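You operate a simulated robot arm through the tools that you are given. There is no shell and no other tool.

You run a simulated robot arm. Do the job below in one go: nothing can be reset, and whatever is moved stays where it is left.

Task
Set the controls near the top of the film bench. At the end: the cream bundle of letters (marked "June") from the top of the film bench is on the loan sheet on a cream board (marked "Loan List"); the focus dial is turned to 6; the black pad stands where the cream bundle of letters stood; the film gate is set to shut; the lens dial is turned to 24x; whatever was shut is shut again. Leave all else as you found it, and nothing knocked over. Set down upright: bundle of letters.

The check looks at the end state, three seconds after you hand in, the way a careful person would. Anything else that was tipped, shoved, dropped, spilled or broken makes it a failure. Flat cloth is picked up by pressing the open fingertips on it (5 to 10 N) and closing them slowly along it; thin cloth reads only 2 to 8 mm in the jaws.

Robot
A 6-joint arm with a two-finger parallel gripper, fixed in place. Base frame: the origin is on the floor under the middle of its stand, x ahead of it, y to its left, z up; the work surface is at about z = 0.808. Lengths are in m, angles in rad, forces in N, time in s.
With the tool pointing down near the work surface it reaches from about 0.34 to 0.76 m from the base axis. Its first joint turns from -1.152 to 1.152 rad. Payload 2.45 kg.
The TCP is the grasp point between the finger pads, 0.024 m short of the fingertips. In the tool frame z runs along the fingers and y along their closing line. Largest opening 0.068 m; finger width 0.017, thickness 0.01; the body of the gripper, 0.04 by 0.07 m, starts 0.041 m behind the TCP.
Orientation is that of the tool frame in the base frame, as a unit quaternion [x, y, z, w]. With the fingers straight down and closing along the base's y, the tool's x points along the base's -x, its y along +y and its z along -z.

Tools
- The arm moves only by the tool drive_tool. Its argument "steps" is a list of rows, each an object of numbers (a shift or turn left out is 0, a gripper value left out holds the last): "jaw": the closure, from 0 (fully open) to 1 (shut); "tx", "ty", "tz": the shift along the tool's x, y, z in m; "rx", "ry", "rz": the turn, a rotation vector about the tool's x, y, z in rad. In form: [{"jaw": .., "tx": .., "ty": .., "tz": .., "rx": .., "ry": .., "rz": ..}, ...]. A call has 1 to 20 rows; each row shifts and turns the commanded pose from where the row before left it, along the tool's axes as they then stand. Rows are played at 5 a second. More than 0.05 m and 0.15 rad between two rows, or a gripper value outside its range, and nothing of the call is played. Where a pose cannot be reached the arm comes as near as it can. A force on the tool above 40 N (or 10 N above the force at the start of the call, whichever is more), or a blocked arm, ends the call early, and 0.2 s more pass. Each finger travels about 0.108 m/s and halts on what it meets, pressing with about 31 N; the grip force reading is that of the motor and also rises with nothing between the fingers. The clock runs only during rows and for 0.2 s after the last one: add rows that do not move to give the fingers time. The reply holds the time, the measured pose of the TCP, the force on the tool along the base axes, the opening and the grip force, in the units named above and with some noise, with the torque about the TCP (base axes, N m) and any sound that the robot's microphone picked up.
- Cameras (640 x 400 px; columns grow to the right, rows downward): "scene" is fixed at [0.1843, 0.4425, 1.4517]; the picture's right is [-0.45, -0.89, 0.00], its down [-0.61, 0.31, -0.73] and it looks along [0.66, -0.33, -0.68] (base axes); focal length 309 px, centre (320, 200). "wrist" rides on the gripper at [0.084, 0.011, -0.075] in the tool frame; the picture's right is [-0.13, 0.99, 0.00], its down [-0.60, -0.08, -0.79] and it looks along [-0.79, -0.10, 0.61] (tool axes); focal length 251 px, centre (320, 200). There is no depth. A picture from a camera that has moved, and an enlarged one, comes with that camera's place and axes in the base frame and with its lens.
- snapshot(camera): a new picture of that camera. The clock stands still meanwhile.
- enlarge(camera, box): a new picture of the part [left, top, right, bottom] of that camera's present view, enlarged. The clock stands still meanwhile.
- sign_off(): hands the job in; it is judged then, once.

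Nothing tells you positions but the pictures and the camera data. Unless the task says otherwise, let go and move clear before handing in.

The tools are called after "Call:" as a command line: name --argument value ..., lists and objects as JSON in quotes. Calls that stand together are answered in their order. drive_tool: Moves the arm, as the interface text tells. Its arguments: {"type":"object","properties":{"steps":{"type":"array","items":{"type":"object","properties":{"jaw":{"type":"number"},"tx":{"type":"number"},"ty":{"type":"number"},"tz":{"type":"number"},"rx":{"type":"number"},"ry":{"type":"number"},"rz":{"type":"number"}}}}},"required":["steps"]} The other tools are called the same way: snapshot (camera) takes a picture; enlarge (camera, box) takes an enlarged picture of a part of a camera's view; sign_off () hands the job in.

At the start:

```text
clock: 0.0
tcp_pos: [0.4735, 0.1683, 1.2345]
tool_rot: [0.0, 1.0, 0.0, 0.0]
wrist_force: [0.2, -0.4, 0.1]
moment: [0.0, -0.03, -0.01]
opening: 0.0681
finger_force: 0.2
```

scene: 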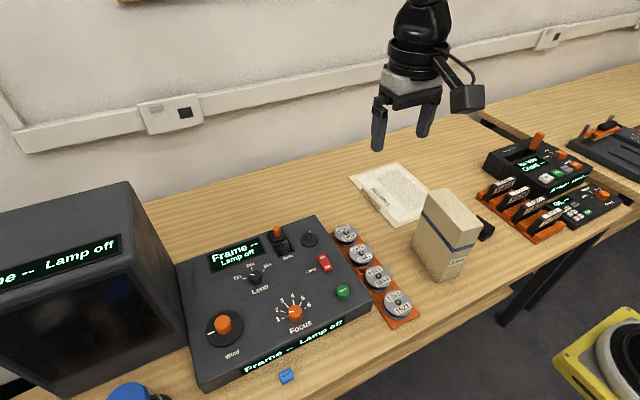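
wrist: 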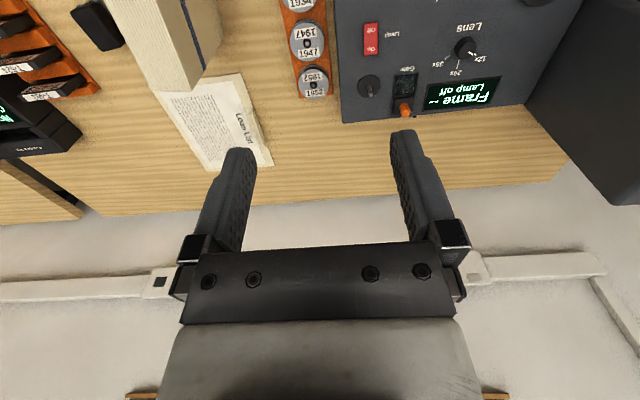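

I see a film bench with a dark control console (Frame/Lamp display, lens dial, film gate lever, focus dial, wind crank), a cream bundle standing on the bench, a cream loan-list board and a small black pad behind the bundle. I will look closer before moving.

Call:
enlarge --camera "scene" --box '[180, 200, 400, 390]'

Call:
enlarge --camera "scene" --box '[340, 150, 520, 290]'

Call:
enlarge --camera "scene" --box '[460, 100, 640, 250]'

Call:
enlarge --camera "wrist" --box '[320, 0, 560, 150]'

Call:
enlarge --camera "wrist" --box '[0, 0, 340, 200]'

```text
2.11 times, centred on (290, 295) of scene
camera zoom: at [0.1843, 0.4425, 1.4517], right [-0.45, -0.89, 0.0], down [-0.61, 0.31, -0.73], along [0.66, -0.33, -0.68], focal length 651 px, centre (383, 0)
```

zoom: 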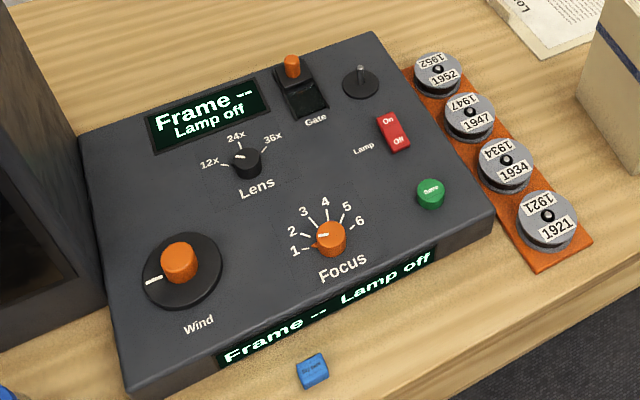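

```text
2.86 times, centred on (430, 220) of scene
camera zoom: at [0.1843, 0.4425, 1.4517], right [-0.45, -0.89, 0.0], down [-0.61, 0.31, -0.73], along [0.66, -0.33, -0.68], focal length 884 px, centre (6, 143)
```

zoom: 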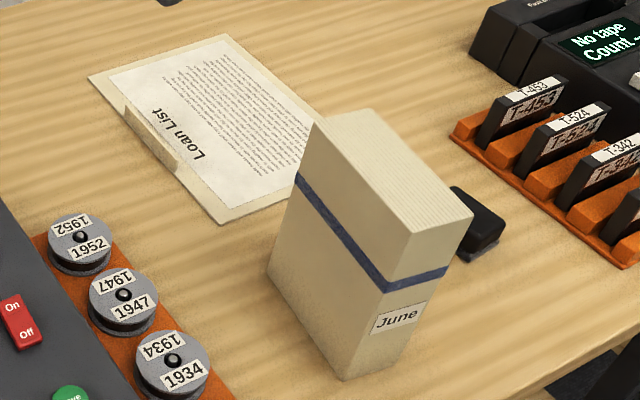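

```text
2.67 times, centred on (550, 175) of scene
camera zoom: at [0.1843, 0.4425, 1.4517], right [-0.45, -0.89, 0.0], down [-0.61, 0.31, -0.73], along [0.66, -0.33, -0.68], focal length 825 px, centre (-293, 267)
```

zoom: 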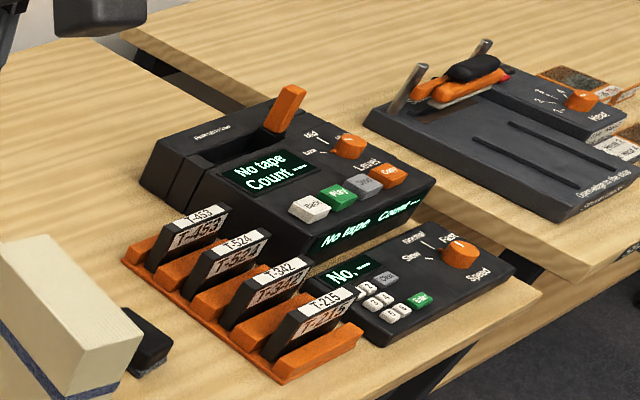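

```text
2.67 times, centred on (440, 75) of wrist
camera zoom: at [0.3892, 0.1795, 1.3096], right [0.13, 0.99, 0.0], down [0.6, -0.08, 0.79], along [0.79, -0.1, -0.61], focal length 670 px, centre (0, 533)
```

zoom: 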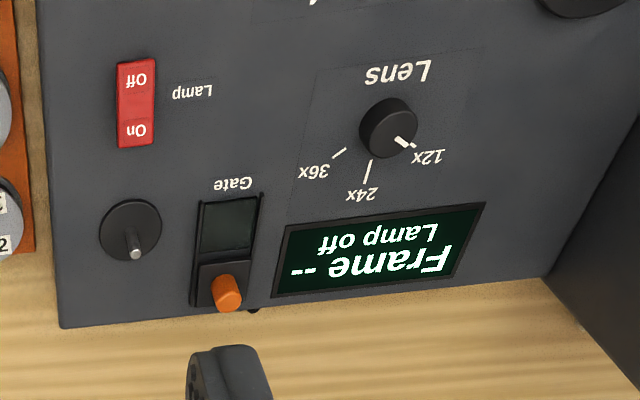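

```text
1.88 times, centred on (170, 100) of wrist
camera zoom: at [0.3892, 0.1795, 1.3096], right [0.13, 0.99, 0.0], down [0.6, -0.08, 0.79], along [0.79, -0.1, -0.61], focal length 473 px, centre (602, 388)
```

zoom: 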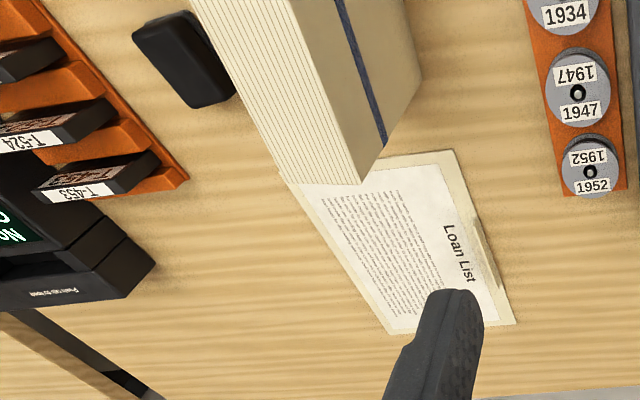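

The console sits around x 0.45–0.72, y 0.25–0.5 with its top near z 0.85, and the bundle stands near (0.477, -0.022), about 0.047 wide and 0.185 tall. The board covers about x 0.61–0.86, y -0.20–0, and the pad is near (0.49, -0.215). I will move the wrist camera over the console to read the controls.

Call:
drive_tool --steps '[{"jaw": 0, "tx": 0.015, "ty": 0.034, "tz": 0.01}, {"tx": 0.015, "ty": 0.034, "tz": 0.01}, {"tx": 0.015, "ty": 0.034, "tz": 0.01}, {"tx": 0.015, "ty": 0.034, "tz": 0.01}, {"tx": 0.015, "ty": 0.034, "tz": 0.01}, {}]'

Call:
snapshot --camera "wrist"

Call:
enlarge --camera "wrist" --box '[160, 0, 480, 200]'

Call:
enlarge --camera "scene" --box '[260, 210, 340, 260]'

```text
clock: 1.4
tcp_pos: [0.3982, 0.3394, 1.1858]
tool_rot: [-0.001, 1.0, 0.0, 0.001]
wrist_force: [-0.2, 1.1, 0.0]
moment: [-0.03, -0.03, 0.04]
opening: 0.0679
finger_force: 0.0
```

```text
taken
camera wrist: at [0.313, 0.3493, 1.2606], right [0.13, 0.99, 0.0], down [0.6, -0.08, 0.79], along [0.79, -0.1, -0.61], focal length 251 px, centre (320, 200)
```

wrist: 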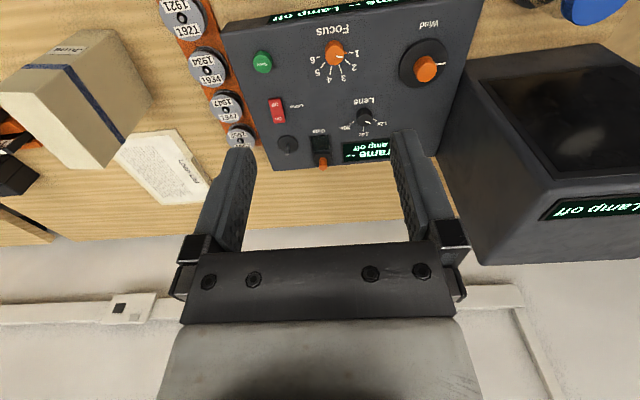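

```text
2.00 times, centred on (320, 100) of wrist
camera zoom: at [0.313, 0.3493, 1.2606], right [0.13, 0.99, 0.0], down [0.6, -0.08, 0.79], along [0.79, -0.1, -0.61], focal length 503 px, centre (320, 400)
```

zoom: 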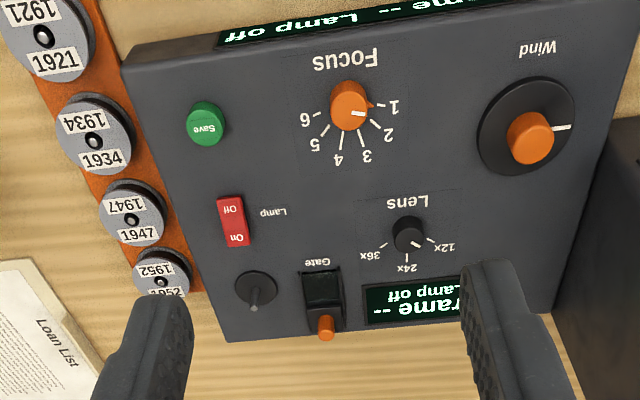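

```text
8.00 times, centred on (300, 235) of scene
camera zoom: at [0.1843, 0.4425, 1.4517], right [-0.45, -0.89, 0.0], down [-0.61, 0.31, -0.73], along [0.66, -0.33, -0.68], focal length 2476 px, centre (480, -80)
```

zoom: 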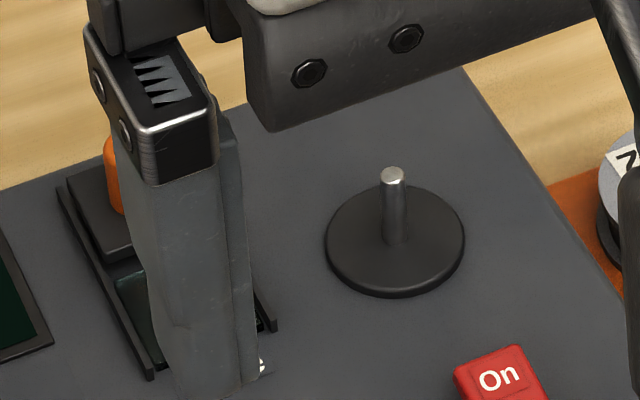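

The gate is a sliding cover on rails, now drawn back from its glass, and the disc with a pin is a spindle. I will zoom in on both dials and the gate to measure angles.

Call:
enlarge --camera "wrist" --box '[296, 30, 376, 80]'

Call:
enlarge --camera "wrist" --box '[324, 90, 404, 140]'

Call:
enlarge --camera "wrist" --box '[280, 125, 360, 175]'

Call:
enlarge --camera "scene" --box '[260, 280, 340, 330]'

Call:
enlarge --camera "scene" --box '[170, 240, 410, 390]'

```text
8.00 times, centred on (336, 55) of wrist
camera zoom: at [0.313, 0.3493, 1.2606], right [0.13, 0.99, 0.0], down [0.6, -0.08, 0.79], along [0.79, -0.1, -0.61], focal length 2012 px, centre (192, 1360)
```

zoom: 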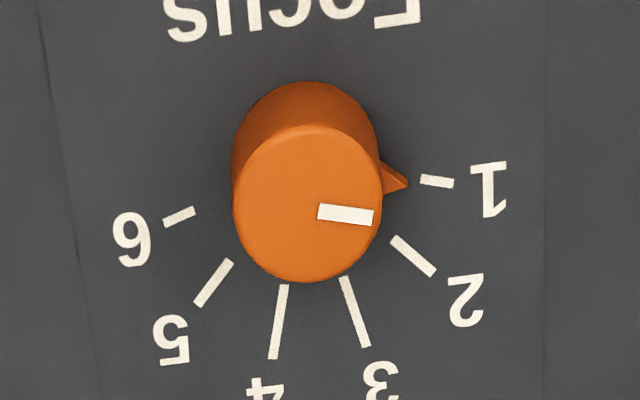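

```text
8.00 times, centred on (364, 115) of wrist
camera zoom: at [0.313, 0.3493, 1.2606], right [0.13, 0.99, 0.0], down [0.6, -0.08, 0.79], along [0.79, -0.1, -0.61], focal length 2012 px, centre (-32, 880)
```

zoom: 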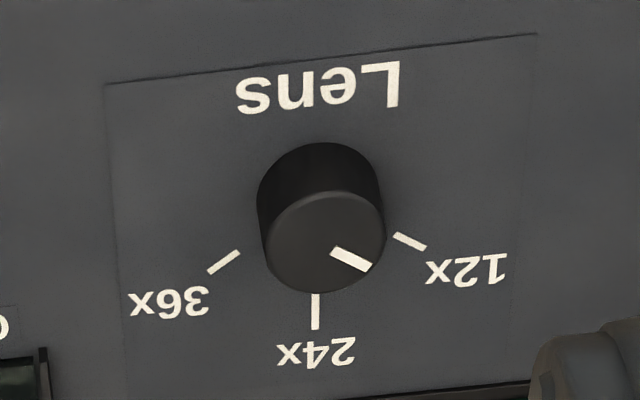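

```text
8.00 times, centred on (320, 150) of wrist
camera zoom: at [0.313, 0.3493, 1.2606], right [0.13, 0.99, 0.0], down [0.6, -0.08, 0.79], along [0.79, -0.1, -0.61], focal length 2012 px, centre (320, 600)
```

zoom: 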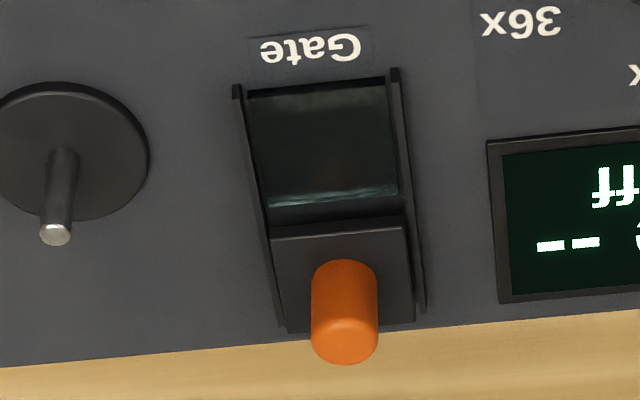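

```text
8.00 times, centred on (300, 305) of scene
camera zoom: at [0.1843, 0.4425, 1.4517], right [-0.45, -0.89, 0.0], down [-0.61, 0.31, -0.73], along [0.66, -0.33, -0.68], focal length 2476 px, centre (480, -640)
```

zoom: 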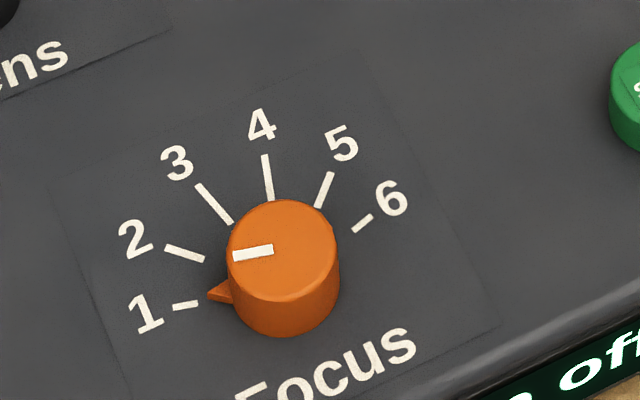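

```text
2.67 times, centred on (290, 315) of scene
camera zoom: at [0.1843, 0.4425, 1.4517], right [-0.45, -0.89, 0.0], down [-0.61, 0.31, -0.73], along [0.66, -0.33, -0.68], focal length 825 px, centre (400, -107)
```

zoom: 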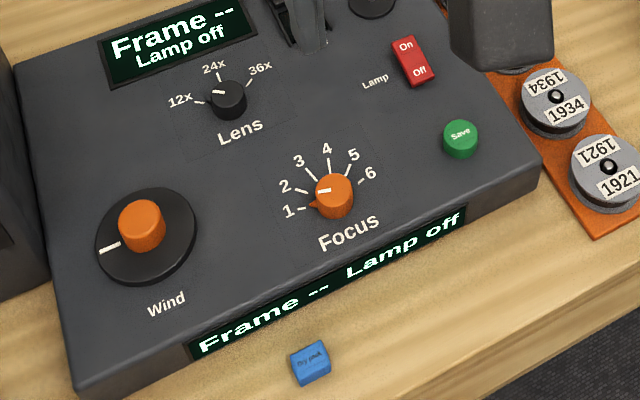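

The focus dial points at 1, with ticks 30° apart, so 6 is 150° clockwise seen from above. The lens dial is at 12x, and 24x is 60° clockwise. I take the focus knob to be near (0.4835, 0.349), top z ≈ 0.858, and I will hover over it with the jaws turned across the pointer.

Call:
drive_tool --steps '[{"tx": -0.01425, "ty": 0.00167, "tz": 0.03933}, {"tx": -0.01425, "ty": 0.00167, "tz": 0.03933}, {"tx": -0.01425, "ty": 0.00167, "tz": 0.03933}, {"tx": -0.01425, "ty": 0.00167, "tz": 0.03933}, {"tx": -0.01425, "ty": 0.00167, "tz": 0.03933}, {"tx": -0.01425, "ty": 0.00167, "tz": 0.03933}, {"rz": -0.1454}, {"rz": -0.1454}, {"rz": -0.1454}, {"rz": -0.1454}, {"rz": -0.1454}, {"rz": -0.1454}, {"rz": -0.1454}, {"rz": -0.1454}, {"rz": -0.1454}, {}, {}]'

Call:
snapshot --camera "wrist"

Call:
snapshot --camera "scene"

```text
clock: 5.0
tcp_pos: [0.4827, 0.3507, 0.9489]
tool_rot: [-0.608, 0.794, 0.0, 0.0]
wrist_force: [0.0, 0.4, -0.6]
moment: [-0.06, 0.01, 0.0]
opening: 0.0682
finger_force: 0.0
```

```text
taken
camera wrist: at [0.4507, 0.2709, 1.0238], right [-0.92, 0.38, 0.0], down [0.23, 0.56, 0.79], along [0.3, 0.73, -0.61], focal length 251 px, centre (320, 200)
```

wrist: 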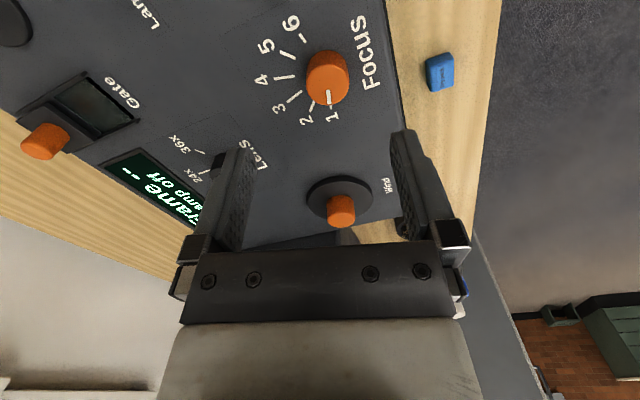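

```text
taken
```

scene: 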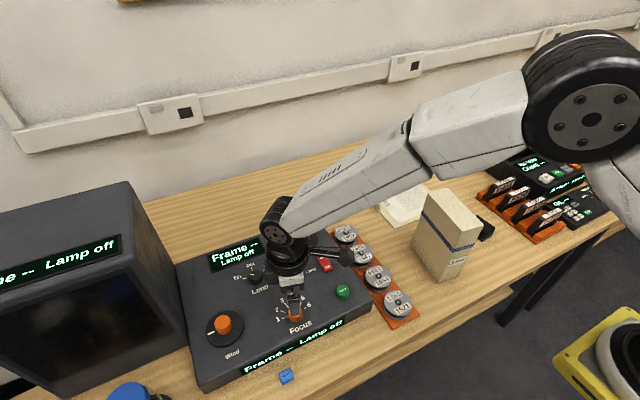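

The knob shows almost exactly on the tool axis. I will zoom in to measure the remaining offset.

Call:
enlarge --camera "wrist" --box '[248, 30, 408, 130]'

```text
4.00 times, centred on (328, 80) of wrist
camera zoom: at [0.4507, 0.2709, 1.0238], right [-0.92, 0.38, 0.0], down [0.23, 0.56, 0.79], along [0.3, 0.73, -0.61], focal length 1006 px, centre (288, 680)
```

zoom: 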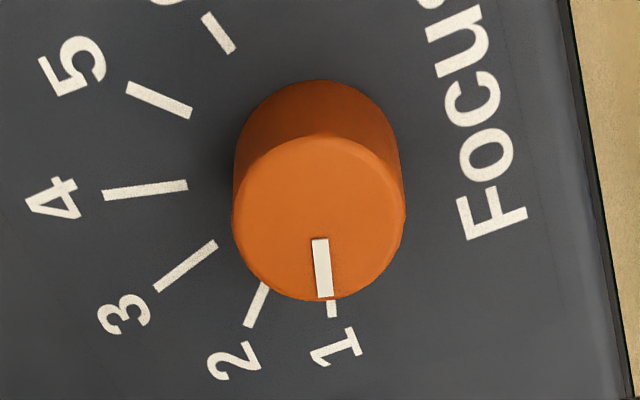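

Combining the views, the focus knob's top is near z 0.870 at about (0.478, 0.350), with the panel at about z 0.8525. I will shift a few millimetres, lower the fingers around the knob, then check.

Call:
drive_tool --steps '[{"tx": 0.0025, "ty": 0.0053}, {"tz": 0.02}, {"tz": 0.02}, {"tz": 0.02}, {"tz": 0.0065}, {}]'

Call:
snapshot --camera "wrist"

Call:
enlarge --camera "scene" --box '[230, 250, 350, 325]'

```text
clock: 6.4
tcp_pos: [0.4779, 0.3471, 0.8816]
tool_rot: [-0.608, 0.794, 0.0, 0.0]
wrist_force: [0.1, -0.3, 0.3]
moment: [0.01, 0.0, 0.01]
opening: 0.0678
finger_force: 0.0
```

```text
taken
camera wrist: at [0.4453, 0.2685, 0.9572], right [-0.92, 0.38, 0.0], down [0.23, 0.56, 0.79], along [0.3, 0.73, -0.61], focal length 251 px, centre (320, 200)
```

wrist: 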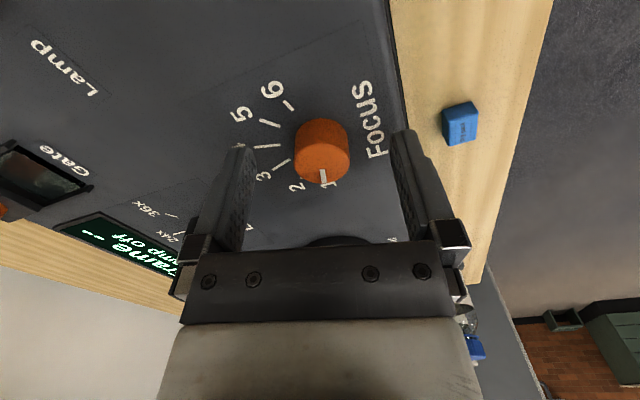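

```text
5.33 times, centred on (290, 288) of scene
camera zoom: at [0.1843, 0.4425, 1.4517], right [-0.45, -0.89, 0.0], down [-0.61, 0.31, -0.73], along [0.66, -0.33, -0.68], focal length 1650 px, centre (480, -267)
```

zoom: 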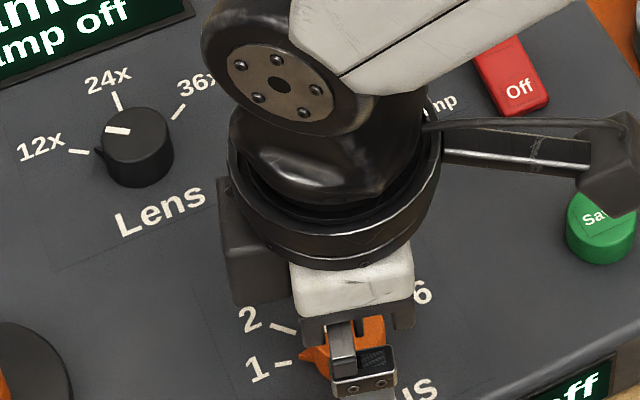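

Call:
enlarge --camera "wrist" --box '[240, 100, 400, 200]'

```text
4.00 times, centred on (320, 150) of wrist
camera zoom: at [0.4453, 0.2685, 0.9572], right [-0.92, 0.38, 0.0], down [0.23, 0.56, 0.79], along [0.3, 0.73, -0.61], focal length 1006 px, centre (320, 400)
```

zoom: 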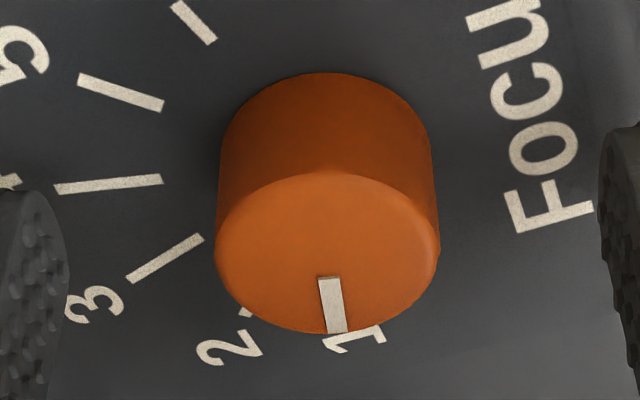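

The tool is centred on the knob to about a millimetre. I will close the jaws on it now.

Call:
drive_tool --steps '[{"ty": 0.001}, {"jaw": 0.3}, {"jaw": 0.5}, {"jaw": 0.6}, {"jaw": 0.66}, {"jaw": 0.7}, {}]'

```text
clock: 8.0
tcp_pos: [0.4769, 0.3489, 0.883]
tool_rot: [-0.609, 0.793, 0.001, 0.0]
wrist_force: [6.3, -3.2, -1.1]
moment: [0.06, -0.12, -0.03]
opening: 0.0271
finger_force: 41.5
```

The knob is gripped at an opening of 0.027 with a light side load. I will turn it clockwise a little and check it follows.

Call:
drive_tool --steps '[{"ty": -0.0006}, {"rz": 0.087}, {"rz": 0.087}, {"rz": 0.0873}, {"rz": 0.0873}, {"rz": 0.0873}, {"rz": 0.0873}, {}]'

Call:
enlarge --camera "wrist" --box '[240, 100, 400, 200]'

Call:
snapshot --camera "scene"

```text
clock: 9.8
tcp_pos: [0.4772, 0.349, 0.8826]
tool_rot: [-0.382, 0.924, 0.0, -0.001]
wrist_force: [-4.5, -2.4, 1.5]
moment: [0.12, -0.05, -0.01]
opening: 0.0271
finger_force: 41.7
```

```text
4.00 times, centred on (320, 150) of wrist
camera zoom: at [0.4092, 0.2962, 0.9574], right [-0.61, 0.79, 0.0], down [0.48, 0.37, 0.79], along [0.63, 0.48, -0.61], focal length 1006 px, centre (320, 400)
```

zoom: 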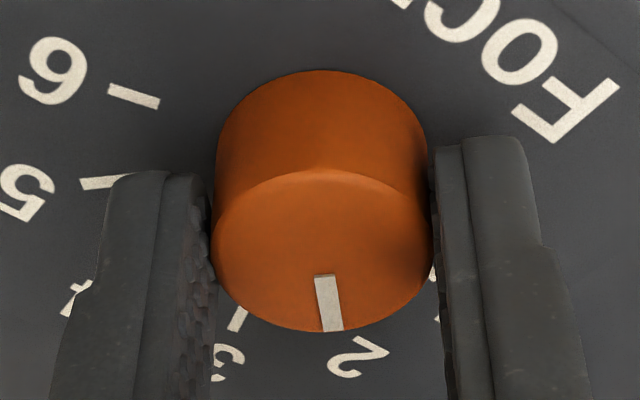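

```text
taken
```

scene: 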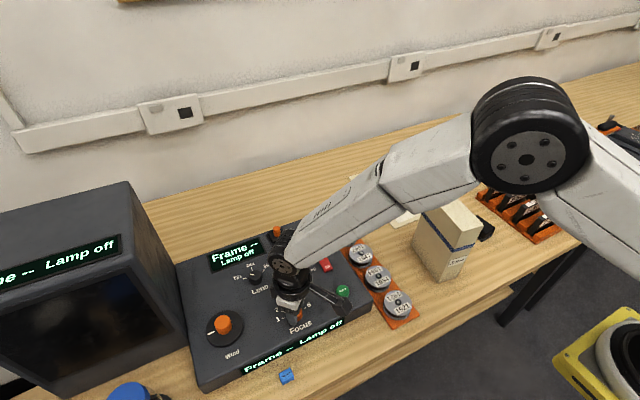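

The knob follows the jaws, now at 2. I will turn it the remaining 120°.

Call:
drive_tool --steps '[{"rz": 0.1047}, {"rz": 0.1047}, {"rz": 0.1047}, {"rz": 0.1047}, {"rz": 0.1047}, {"rz": 0.1047}, {"rz": 0.1047}, {"rz": 0.1047}, {"rz": 0.1047}, {"rz": 0.1047}, {"rz": 0.1047}, {"rz": 0.1047}, {"rz": 0.1047}, {"rz": 0.1047}, {"rz": 0.1047}, {}]'

Call:
enlarge --camera "wrist" --box '[240, 100, 400, 200]'

```text
clock: 13.2
tcp_pos: [0.477, 0.3505, 0.8841]
tool_rot: [0.382, 0.924, 0.001, 0.001]
wrist_force: [-3.1, 29.7, -18.8]
moment: [0.39, 0.03, 0.06]
opening: 0.0271
finger_force: 41.5
```

```text
4.00 times, centred on (320, 150) of wrist
camera zoom: at [0.4254, 0.4168, 0.9574], right [0.79, 0.61, 0.0], down [0.37, -0.48, 0.79], along [0.48, -0.63, -0.61], focal length 1006 px, centre (320, 400)
```

zoom: 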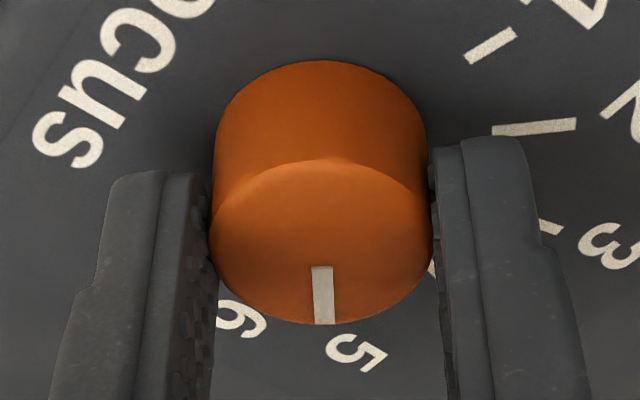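

The dial is at 5, but the side force has risen to about 35 N, so I will look at what is touching before turning further.

Call:
snapshot --camera "scene"

Call:
enlarge --camera "scene" --box '[220, 220, 380, 320]'

Call:
snapshot --camera "wrist"

Call:
drive_tool --steps '[{}]'

```text
taken
```

scene: 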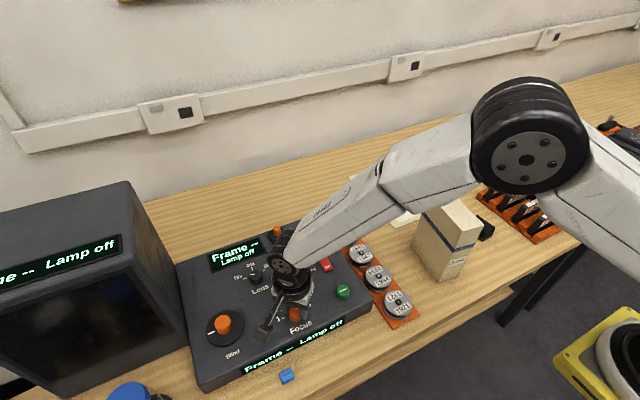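

```text
4.00 times, centred on (300, 270) of scene
camera zoom: at [0.1845, 0.4434, 1.4514], right [-0.45, -0.89, 0.0], down [-0.61, 0.3, -0.74], along [0.66, -0.33, -0.68], focal length 1238 px, centre (400, -80)
```

zoom: 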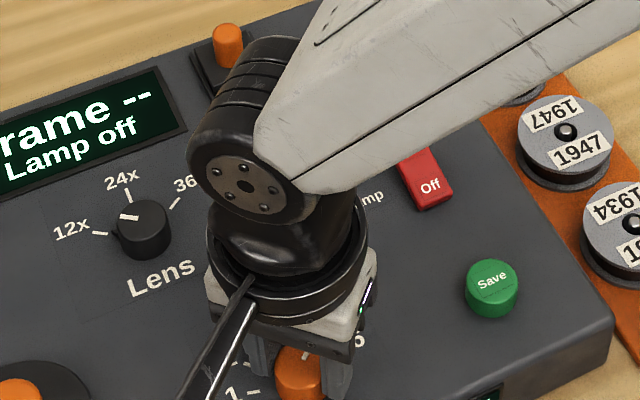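

```text
taken
camera wrist: at [0.4254, 0.4168, 0.9574], right [0.79, 0.61, 0.0], down [0.37, -0.48, 0.79], along [0.48, -0.63, -0.61], focal length 251 px, centre (320, 200)
```

wrist: 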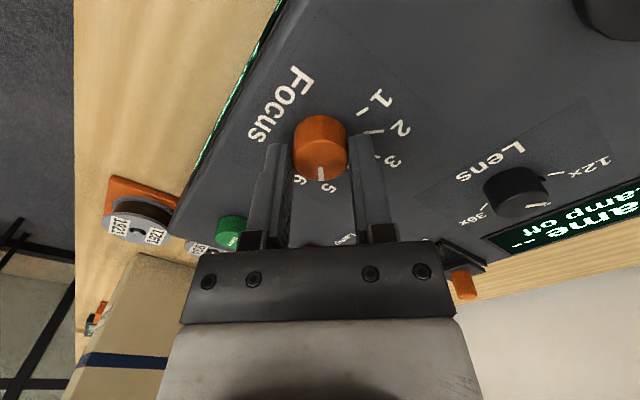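

```text
clock: 13.6
tcp_pos: [0.477, 0.35, 0.8826]
tool_rot: [0.382, 0.924, 0.001, 0.0]
wrist_force: [-1.3, 30.5, -17.4]
moment: [0.58, 0.2, 0.06]
opening: 0.0273
finger_force: 41.7
```

Nothing is visibly touching apart from the knob, so the load is probably a slight off-centre grip. I will open the jaws a little to relax it and check centring.

Call:
drive_tool --steps '[{"jaw": 0.55}, {"jaw": 0.45}, {"jaw": 0.4}, {}]'

Call:
enlarge --camera "wrist" --box '[240, 100, 400, 200]'

```text
clock: 14.6
tcp_pos: [0.4774, 0.3477, 0.8837]
tool_rot: [0.382, 0.924, 0.0, 0.0]
wrist_force: [-0.1, -0.7, 0.7]
moment: [0.03, -0.02, -0.03]
opening: 0.041
finger_force: 0.1
```

```text
4.00 times, centred on (320, 150) of wrist
camera zoom: at [0.4256, 0.415, 0.9576], right [0.79, 0.61, 0.0], down [0.37, -0.48, 0.79], along [0.48, -0.63, -0.61], focal length 1006 px, centre (320, 400)
```

zoom: 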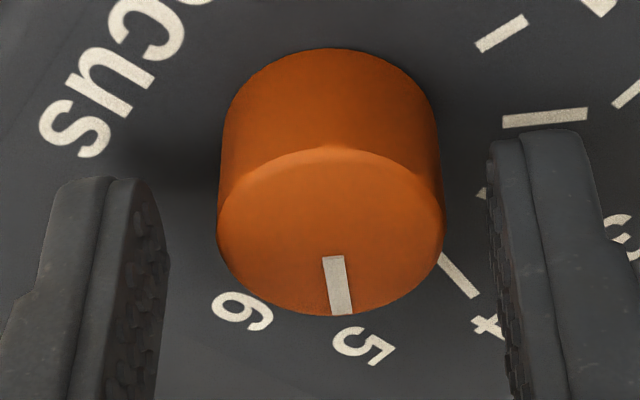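

The tool sits about 2 mm off the knob's axis. I will re-centre, grip again and turn the last 30°.

Call:
drive_tool --steps '[{"tx": 0.0014, "ty": 0.0017}, {"jaw": 0.5}, {"jaw": 0.58}, {"jaw": 0.64}, {"jaw": 0.7}, {}]'

Call:
drive_tool --steps '[{"rz": 0.0873}, {"rz": 0.0873}, {"rz": 0.0873}, {"rz": 0.0873}, {"rz": 0.0873}, {"rz": 0.0873}, {}]'

Call:
enlarge --camera "wrist" --box '[240, 100, 400, 200]'

```text
clock: 16.0
tcp_pos: [0.478, 0.3507, 0.8825]
tool_rot: [0.383, 0.924, 0.0, -0.001]
wrist_force: [-3.4, -1.6, 1.9]
moment: [-0.12, 0.07, 0.0]
opening: 0.027
finger_force: 41.7
```

```text
clock: 17.6
tcp_pos: [0.4773, 0.3502, 0.8829]
tool_rot: [0.609, 0.793, 0.0, 0.001]
wrist_force: [-6.7, 0.0, 3.0]
moment: [0.1, 0.21, 0.0]
opening: 0.0273
finger_force: 42.2
```

```text
4.00 times, centred on (320, 150) of wrist
camera zoom: at [0.4665, 0.4342, 0.9573], right [0.99, 0.13, 0.0], down [0.08, -0.6, 0.79], along [0.1, -0.79, -0.61], focal length 1006 px, centre (320, 400)
```

zoom: 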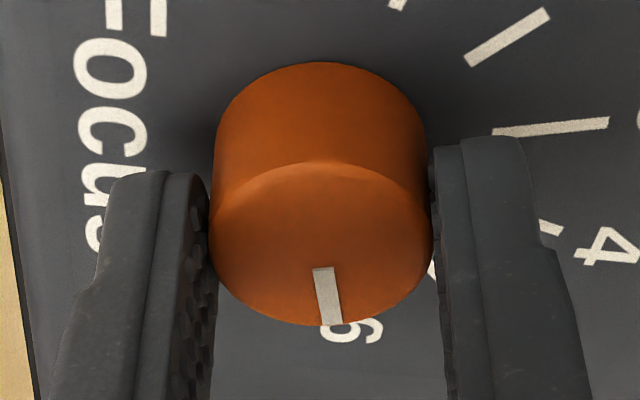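

The dial now reads 6. I will open the jaws, lift clear and check from above.

Call:
drive_tool --steps '[{"jaw": 0.5}, {"jaw": 0.3}, {"jaw": 0.1}, {"jaw": 0}, {"tz": -0.03}, {"tz": -0.04}, {"tz": -0.04}, {"tz": -0.04}, {"rz": -0.1472}, {"rz": -0.1472}, {"rz": -0.1472}, {"rz": -0.1472}, {"rz": -0.1472}, {"rz": -0.1472}, {"rz": -0.1472}, {"rz": -0.1472}, {"rz": -0.1309}, {}]'

Call:
snapshot --camera "wrist"

Call:
enlarge --camera "scene" --box '[180, 210, 400, 350]'

```text
clock: 21.4
tcp_pos: [0.4775, 0.3509, 1.0345]
tool_rot: [-0.002, 1.0, -0.001, -0.001]
wrist_force: [1.0, 0.5, -0.4]
moment: [0.01, 0.02, 0.01]
opening: 0.0679
finger_force: 0.2
```

```text
taken
camera wrist: at [0.3935, 0.3611, 1.1075], right [0.13, 0.99, 0.0], down [0.6, -0.08, 0.79], along [0.79, -0.1, -0.61], focal length 251 px, centre (320, 200)
```

wrist: 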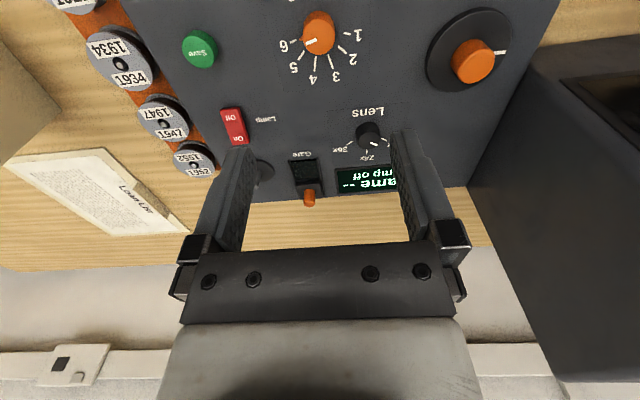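

```text
2.86 times, centred on (290, 280) of scene
camera zoom: at [0.1843, 0.4425, 1.4517], right [-0.45, -0.89, 0.0], down [-0.61, 0.31, -0.73], along [0.66, -0.33, -0.68], focal length 884 px, centre (406, -29)
```

zoom: 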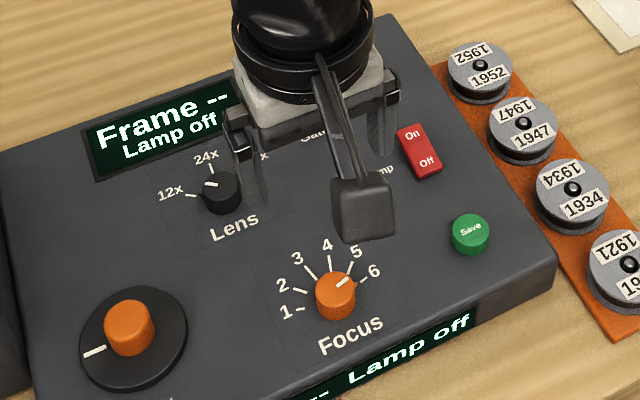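

The focus dial points to 6. I will zoom in to confirm and to locate the lens dial more precisely.

Call:
enlarge --camera "wrist" --box '[272, 5, 368, 65]'

Call:
enlarge --camera "wrist" --box '[320, 100, 416, 160]'

Call:
enlarge --camera "wrist" --box '[260, 145, 356, 205]'

Call:
enlarge --camera "scene" --box '[220, 245, 300, 295]'

```text
6.67 times, centred on (320, 35) of wrist
camera zoom: at [0.3935, 0.3611, 1.1075], right [0.13, 0.99, 0.0], down [0.6, -0.08, 0.79], along [0.79, -0.1, -0.61], focal length 1676 px, centre (320, 1300)
```

zoom: 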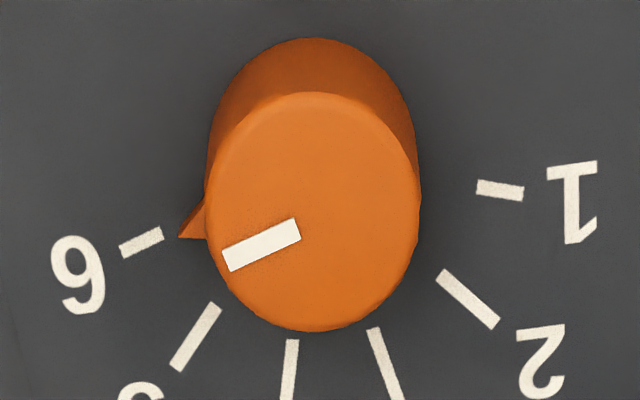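

```text
6.67 times, centred on (368, 130) of wrist
camera zoom: at [0.3935, 0.3611, 1.1075], right [0.13, 0.99, 0.0], down [0.6, -0.08, 0.79], along [0.79, -0.1, -0.61], focal length 1676 px, centre (0, 667)
```

zoom: 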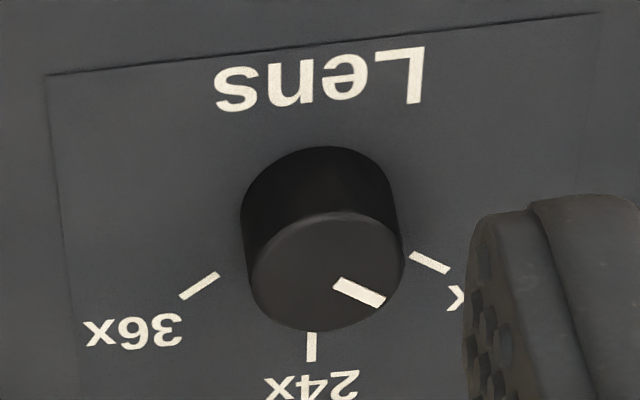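

```text
6.67 times, centred on (308, 175) of wrist
camera zoom: at [0.3935, 0.3611, 1.1075], right [0.13, 0.99, 0.0], down [0.6, -0.08, 0.79], along [0.79, -0.1, -0.61], focal length 1676 px, centre (400, 367)
```

zoom: 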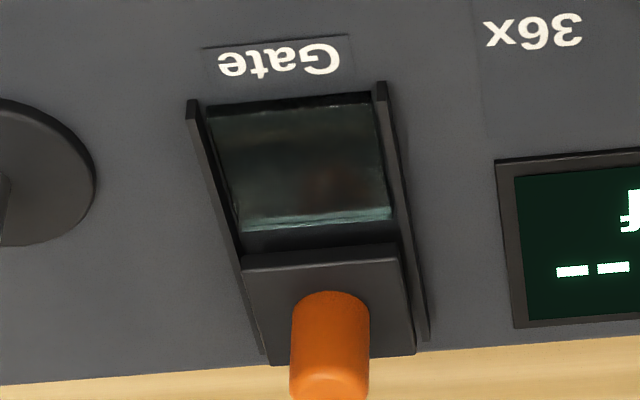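

```text
8.00 times, centred on (260, 270) of scene
camera zoom: at [0.1843, 0.4425, 1.4517], right [-0.45, -0.89, 0.0], down [-0.61, 0.31, -0.73], along [0.66, -0.33, -0.68], focal length 2476 px, centre (800, -360)
```

zoom: 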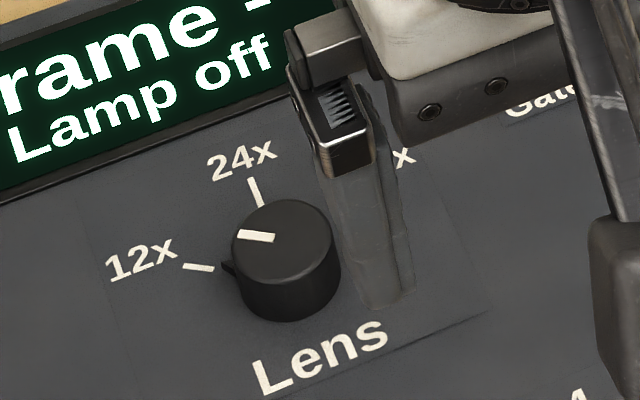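

Focus is confirmed at 6. The lens knob is near (0.595, 0.395), top about z 0.868; next I will hover over it with the jaws turned across its pointer at 12x.

Call:
drive_tool --steps '[{"tx": -0.039, "ty": 0.0151}, {"tx": -0.039, "ty": 0.0151}, {"tx": -0.039, "ty": 0.0151}, {"rz": -0.1309}, {"rz": -0.1309}, {"rz": -0.1309}, {"rz": -0.1309}, {"rz": -0.1309}, {"rz": -0.1309}, {"rz": -0.1309}, {"rz": -0.1309}, {"tz": 0.041, "jaw": 0.2}, {"tz": 0.041}, {}]'

Call:
snapshot --camera "wrist"

Call:
enlarge --camera "wrist" --box '[240, 30, 400, 130]'

Call:
snapshot --camera "scene"

```text
clock: 24.4
tcp_pos: [0.5944, 0.3958, 0.9502]
tool_rot: [-0.5, 0.866, 0.0, 0.0]
wrist_force: [-1.0, 0.3, -0.5]
moment: [0.02, 0.04, -0.02]
opening: 0.0546
finger_force: 0.0
```

```text
taken
camera wrist: at [0.5425, 0.3274, 1.0244], right [-0.79, 0.61, 0.0], down [0.37, 0.48, 0.79], along [0.48, 0.63, -0.61], focal length 251 px, centre (320, 200)
```

wrist: 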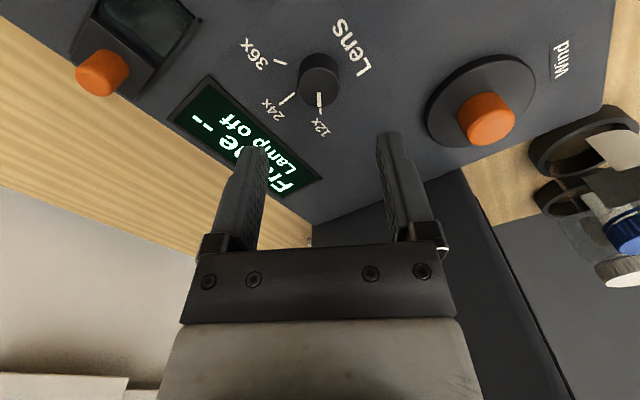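

```text
4.00 times, centred on (320, 80) of wrist
camera zoom: at [0.5425, 0.3274, 1.0244], right [-0.79, 0.61, 0.0], down [0.37, 0.48, 0.79], along [0.48, 0.63, -0.61], focal length 1006 px, centre (320, 680)
```

zoom: 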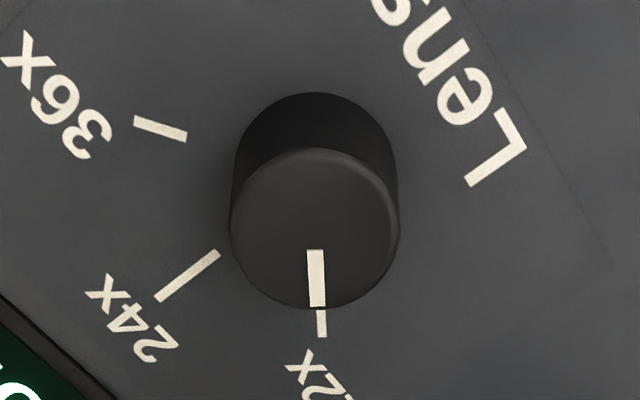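

```text
taken
```

scene: 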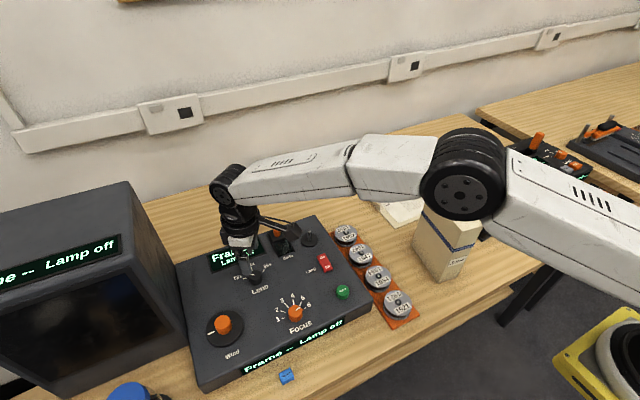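

The tool is already centred over the lens knob. I will lower, check, then grip.

Call:
drive_tool --steps '[{"tz": 0.02}, {"tz": 0.02}, {"tz": 0.02}, {"tz": 0.01}, {}]'

Call:
enlarge --camera "wrist" --box '[240, 100, 400, 200]'

```text
clock: 25.6
tcp_pos: [0.5953, 0.3968, 0.8814]
tool_rot: [-0.499, 0.866, 0.0, 0.0]
wrist_force: [0.4, 0.2, 0.0]
moment: [-0.01, 0.0, -0.04]
opening: 0.0543
finger_force: 0.0
```

```text
4.00 times, centred on (320, 150) of wrist
camera zoom: at [0.5438, 0.3285, 0.9557], right [-0.79, 0.61, 0.0], down [0.37, 0.48, 0.79], along [0.48, 0.63, -0.61], focal length 1006 px, centre (320, 400)
```

zoom: 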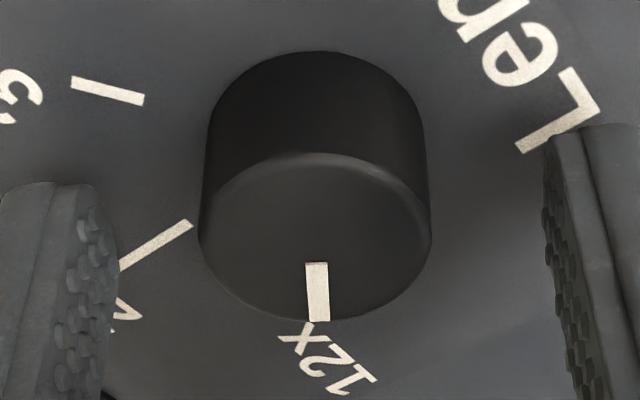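

Centred within about a millimetre; I will close and turn the dial 60° clockwise, watching the force.

Call:
drive_tool --steps '[{"tx": 0.0005, "jaw": 0.4}, {"jaw": 0.5}, {"jaw": 0.58}, {"jaw": 0.64}, {"jaw": 0.7}, {}]'

Call:
drive_tool --steps '[{"rz": 0.0873}, {"rz": 0.0873}, {"rz": 0.0873}, {"rz": 0.0873}, {"rz": 0.0873}, {"rz": 0.0873}, {}]'

Call:
enlarge --camera "wrist" --box '[240, 100, 400, 200]'

```text
clock: 27.0
tcp_pos: [0.5949, 0.3942, 0.8802]
tool_rot: [-0.499, 0.867, 0.0, 0.0]
wrist_force: [3.2, -1.8, -1.1]
moment: [0.11, -0.15, 0.01]
opening: 0.0271
finger_force: 41.5
```

```text
clock: 28.6
tcp_pos: [0.5956, 0.3949, 0.8805]
tool_rot: [-0.257, 0.966, 0.0, 0.001]
wrist_force: [17.7, -0.4, -0.5]
moment: [-0.05, -0.28, 0.01]
opening: 0.0272
finger_force: 42.1
```

```text
4.00 times, centred on (320, 150) of wrist
camera zoom: at [0.5169, 0.3622, 0.9553], right [-0.38, 0.92, 0.0], down [0.56, 0.23, 0.8], along [0.74, 0.3, -0.61], focal length 1006 px, centre (320, 400)
```

zoom: 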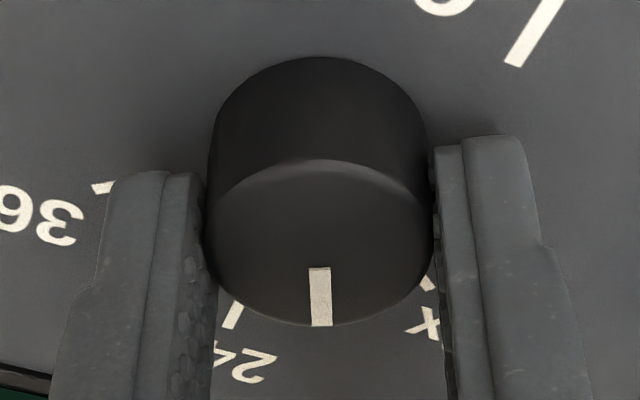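

The knob turns with the jaws; I will ease the tool about 1 mm toward +x to relieve the load, then finish the turn.

Call:
drive_tool --steps '[{"tx": -0.001, "ty": -0.0006}, {"rz": 0.0873}, {"rz": 0.0873}, {"rz": 0.0873}, {"rz": 0.0873}, {"rz": 0.0873}, {"rz": 0.0873}, {}]'

Call:
enlarge --camera "wrist" --box '[240, 100, 400, 200]'

Call:
enlarge --camera "scene" --box '[180, 210, 340, 310]'

```text
clock: 30.4
tcp_pos: [0.5952, 0.3955, 0.8806]
tool_rot: [0.001, 1.0, 0.0, 0.001]
wrist_force: [7.0, -10.5, 8.3]
moment: [-0.28, 0.73, 0.06]
opening: 0.027
finger_force: 42.3
```

```text
4.00 times, centred on (320, 150) of wrist
camera zoom: at [0.5115, 0.4054, 0.9556], right [0.13, 0.99, 0.0], down [0.6, -0.08, 0.79], along [0.79, -0.1, -0.61], focal length 1006 px, centre (320, 400)
```

zoom: 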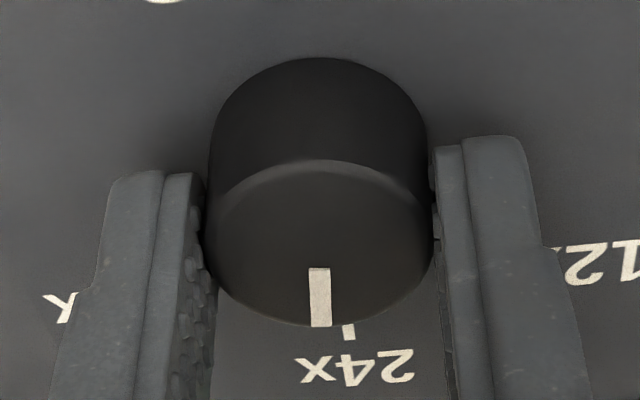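

```text
4.00 times, centred on (260, 260) of scene
camera zoom: at [0.1843, 0.4421, 1.4519], right [-0.45, -0.89, 0.0], down [-0.61, 0.31, -0.73], along [0.66, -0.33, -0.68], focal length 1238 px, centre (560, -40)
```

zoom: 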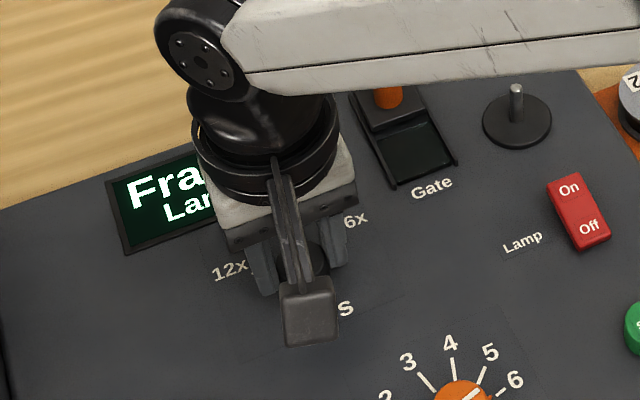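

The lens pointer is in line with 24x. I will release, lift and verify.

Call:
drive_tool --steps '[{"jaw": 0.5}, {"jaw": 0.3}, {"jaw": 0.1}, {"jaw": 0}, {"tz": -0.03}, {"tz": -0.04}, {"tz": -0.04}, {"tz": -0.04}, {}]'

Call:
snapshot --camera "wrist"

Call:
enlarge --camera "wrist" --box '[270, 10, 366, 70]'

Call:
enlarge --camera "scene" --box '[180, 210, 340, 310]'

```text
clock: 32.4
tcp_pos: [0.596, 0.3945, 1.0293]
tool_rot: [-0.001, 1.0, 0.0, 0.0]
wrist_force: [0.5, 0.2, -0.7]
moment: [0.0, -0.01, -0.02]
opening: 0.0681
finger_force: 0.1
```

```text
taken
camera wrist: at [0.512, 0.4056, 1.1037], right [0.13, 0.99, 0.0], down [0.6, -0.08, 0.79], along [0.79, -0.1, -0.61], focal length 251 px, centre (320, 200)
```

wrist: 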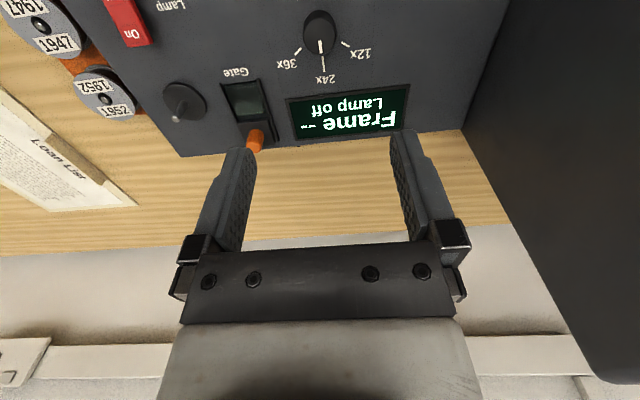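

```text
6.67 times, centred on (318, 40) of wrist
camera zoom: at [0.512, 0.4056, 1.1037], right [0.13, 0.99, 0.0], down [0.6, -0.08, 0.79], along [0.79, -0.1, -0.61], focal length 1676 px, centre (333, 1267)
```

zoom: 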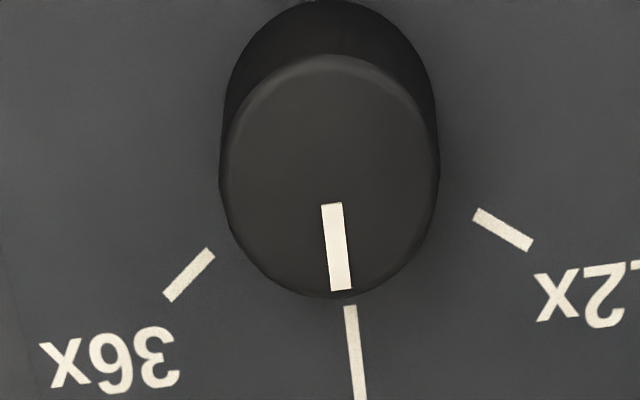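

```text
4.00 times, centred on (260, 260) of scene
camera zoom: at [0.1843, 0.4425, 1.4517], right [-0.45, -0.89, 0.0], down [-0.61, 0.31, -0.73], along [0.66, -0.33, -0.68], focal length 1238 px, centre (560, -40)
```

zoom: 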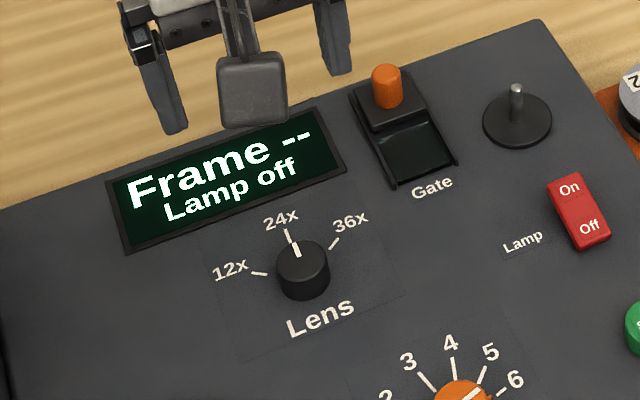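

The lens dial reads 24x. Next is the gate: I will zoom in on its slider to locate the orange knob.

Call:
enlarge --camera "wrist" --box '[200, 70, 296, 130]'

Call:
enlarge --camera "wrist" --box '[210, 110, 306, 170]'

Call:
enlarge --camera "scene" --box '[250, 210, 330, 260]'

```text
6.67 times, centred on (248, 100) of wrist
camera zoom: at [0.512, 0.4056, 1.1037], right [0.13, 0.99, 0.0], down [0.6, -0.08, 0.79], along [0.79, -0.1, -0.61], focal length 1676 px, centre (800, 867)
```

zoom: 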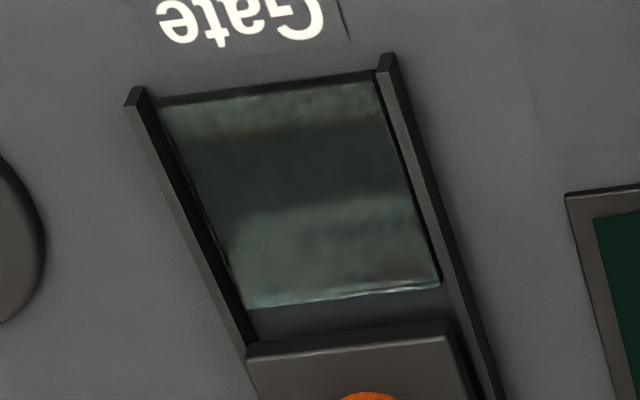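

```text
6.67 times, centred on (258, 140) of wrist
camera zoom: at [0.512, 0.4056, 1.1037], right [0.13, 0.99, 0.0], down [0.6, -0.08, 0.79], along [0.79, -0.1, -0.61], focal length 1676 px, centre (733, 600)
```

zoom: 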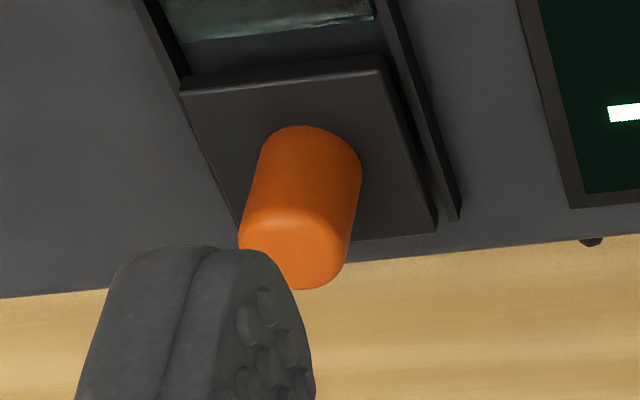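

```text
8.00 times, centred on (290, 235) of scene
camera zoom: at [0.1843, 0.4425, 1.4517], right [-0.45, -0.89, 0.0], down [-0.61, 0.31, -0.73], along [0.66, -0.33, -0.68], focal length 2476 px, centre (560, -80)
```

zoom: 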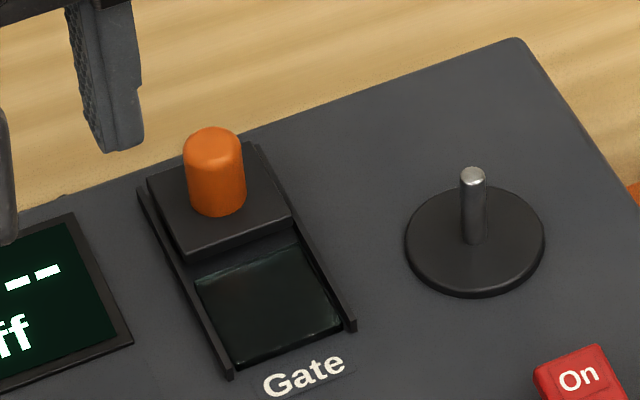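

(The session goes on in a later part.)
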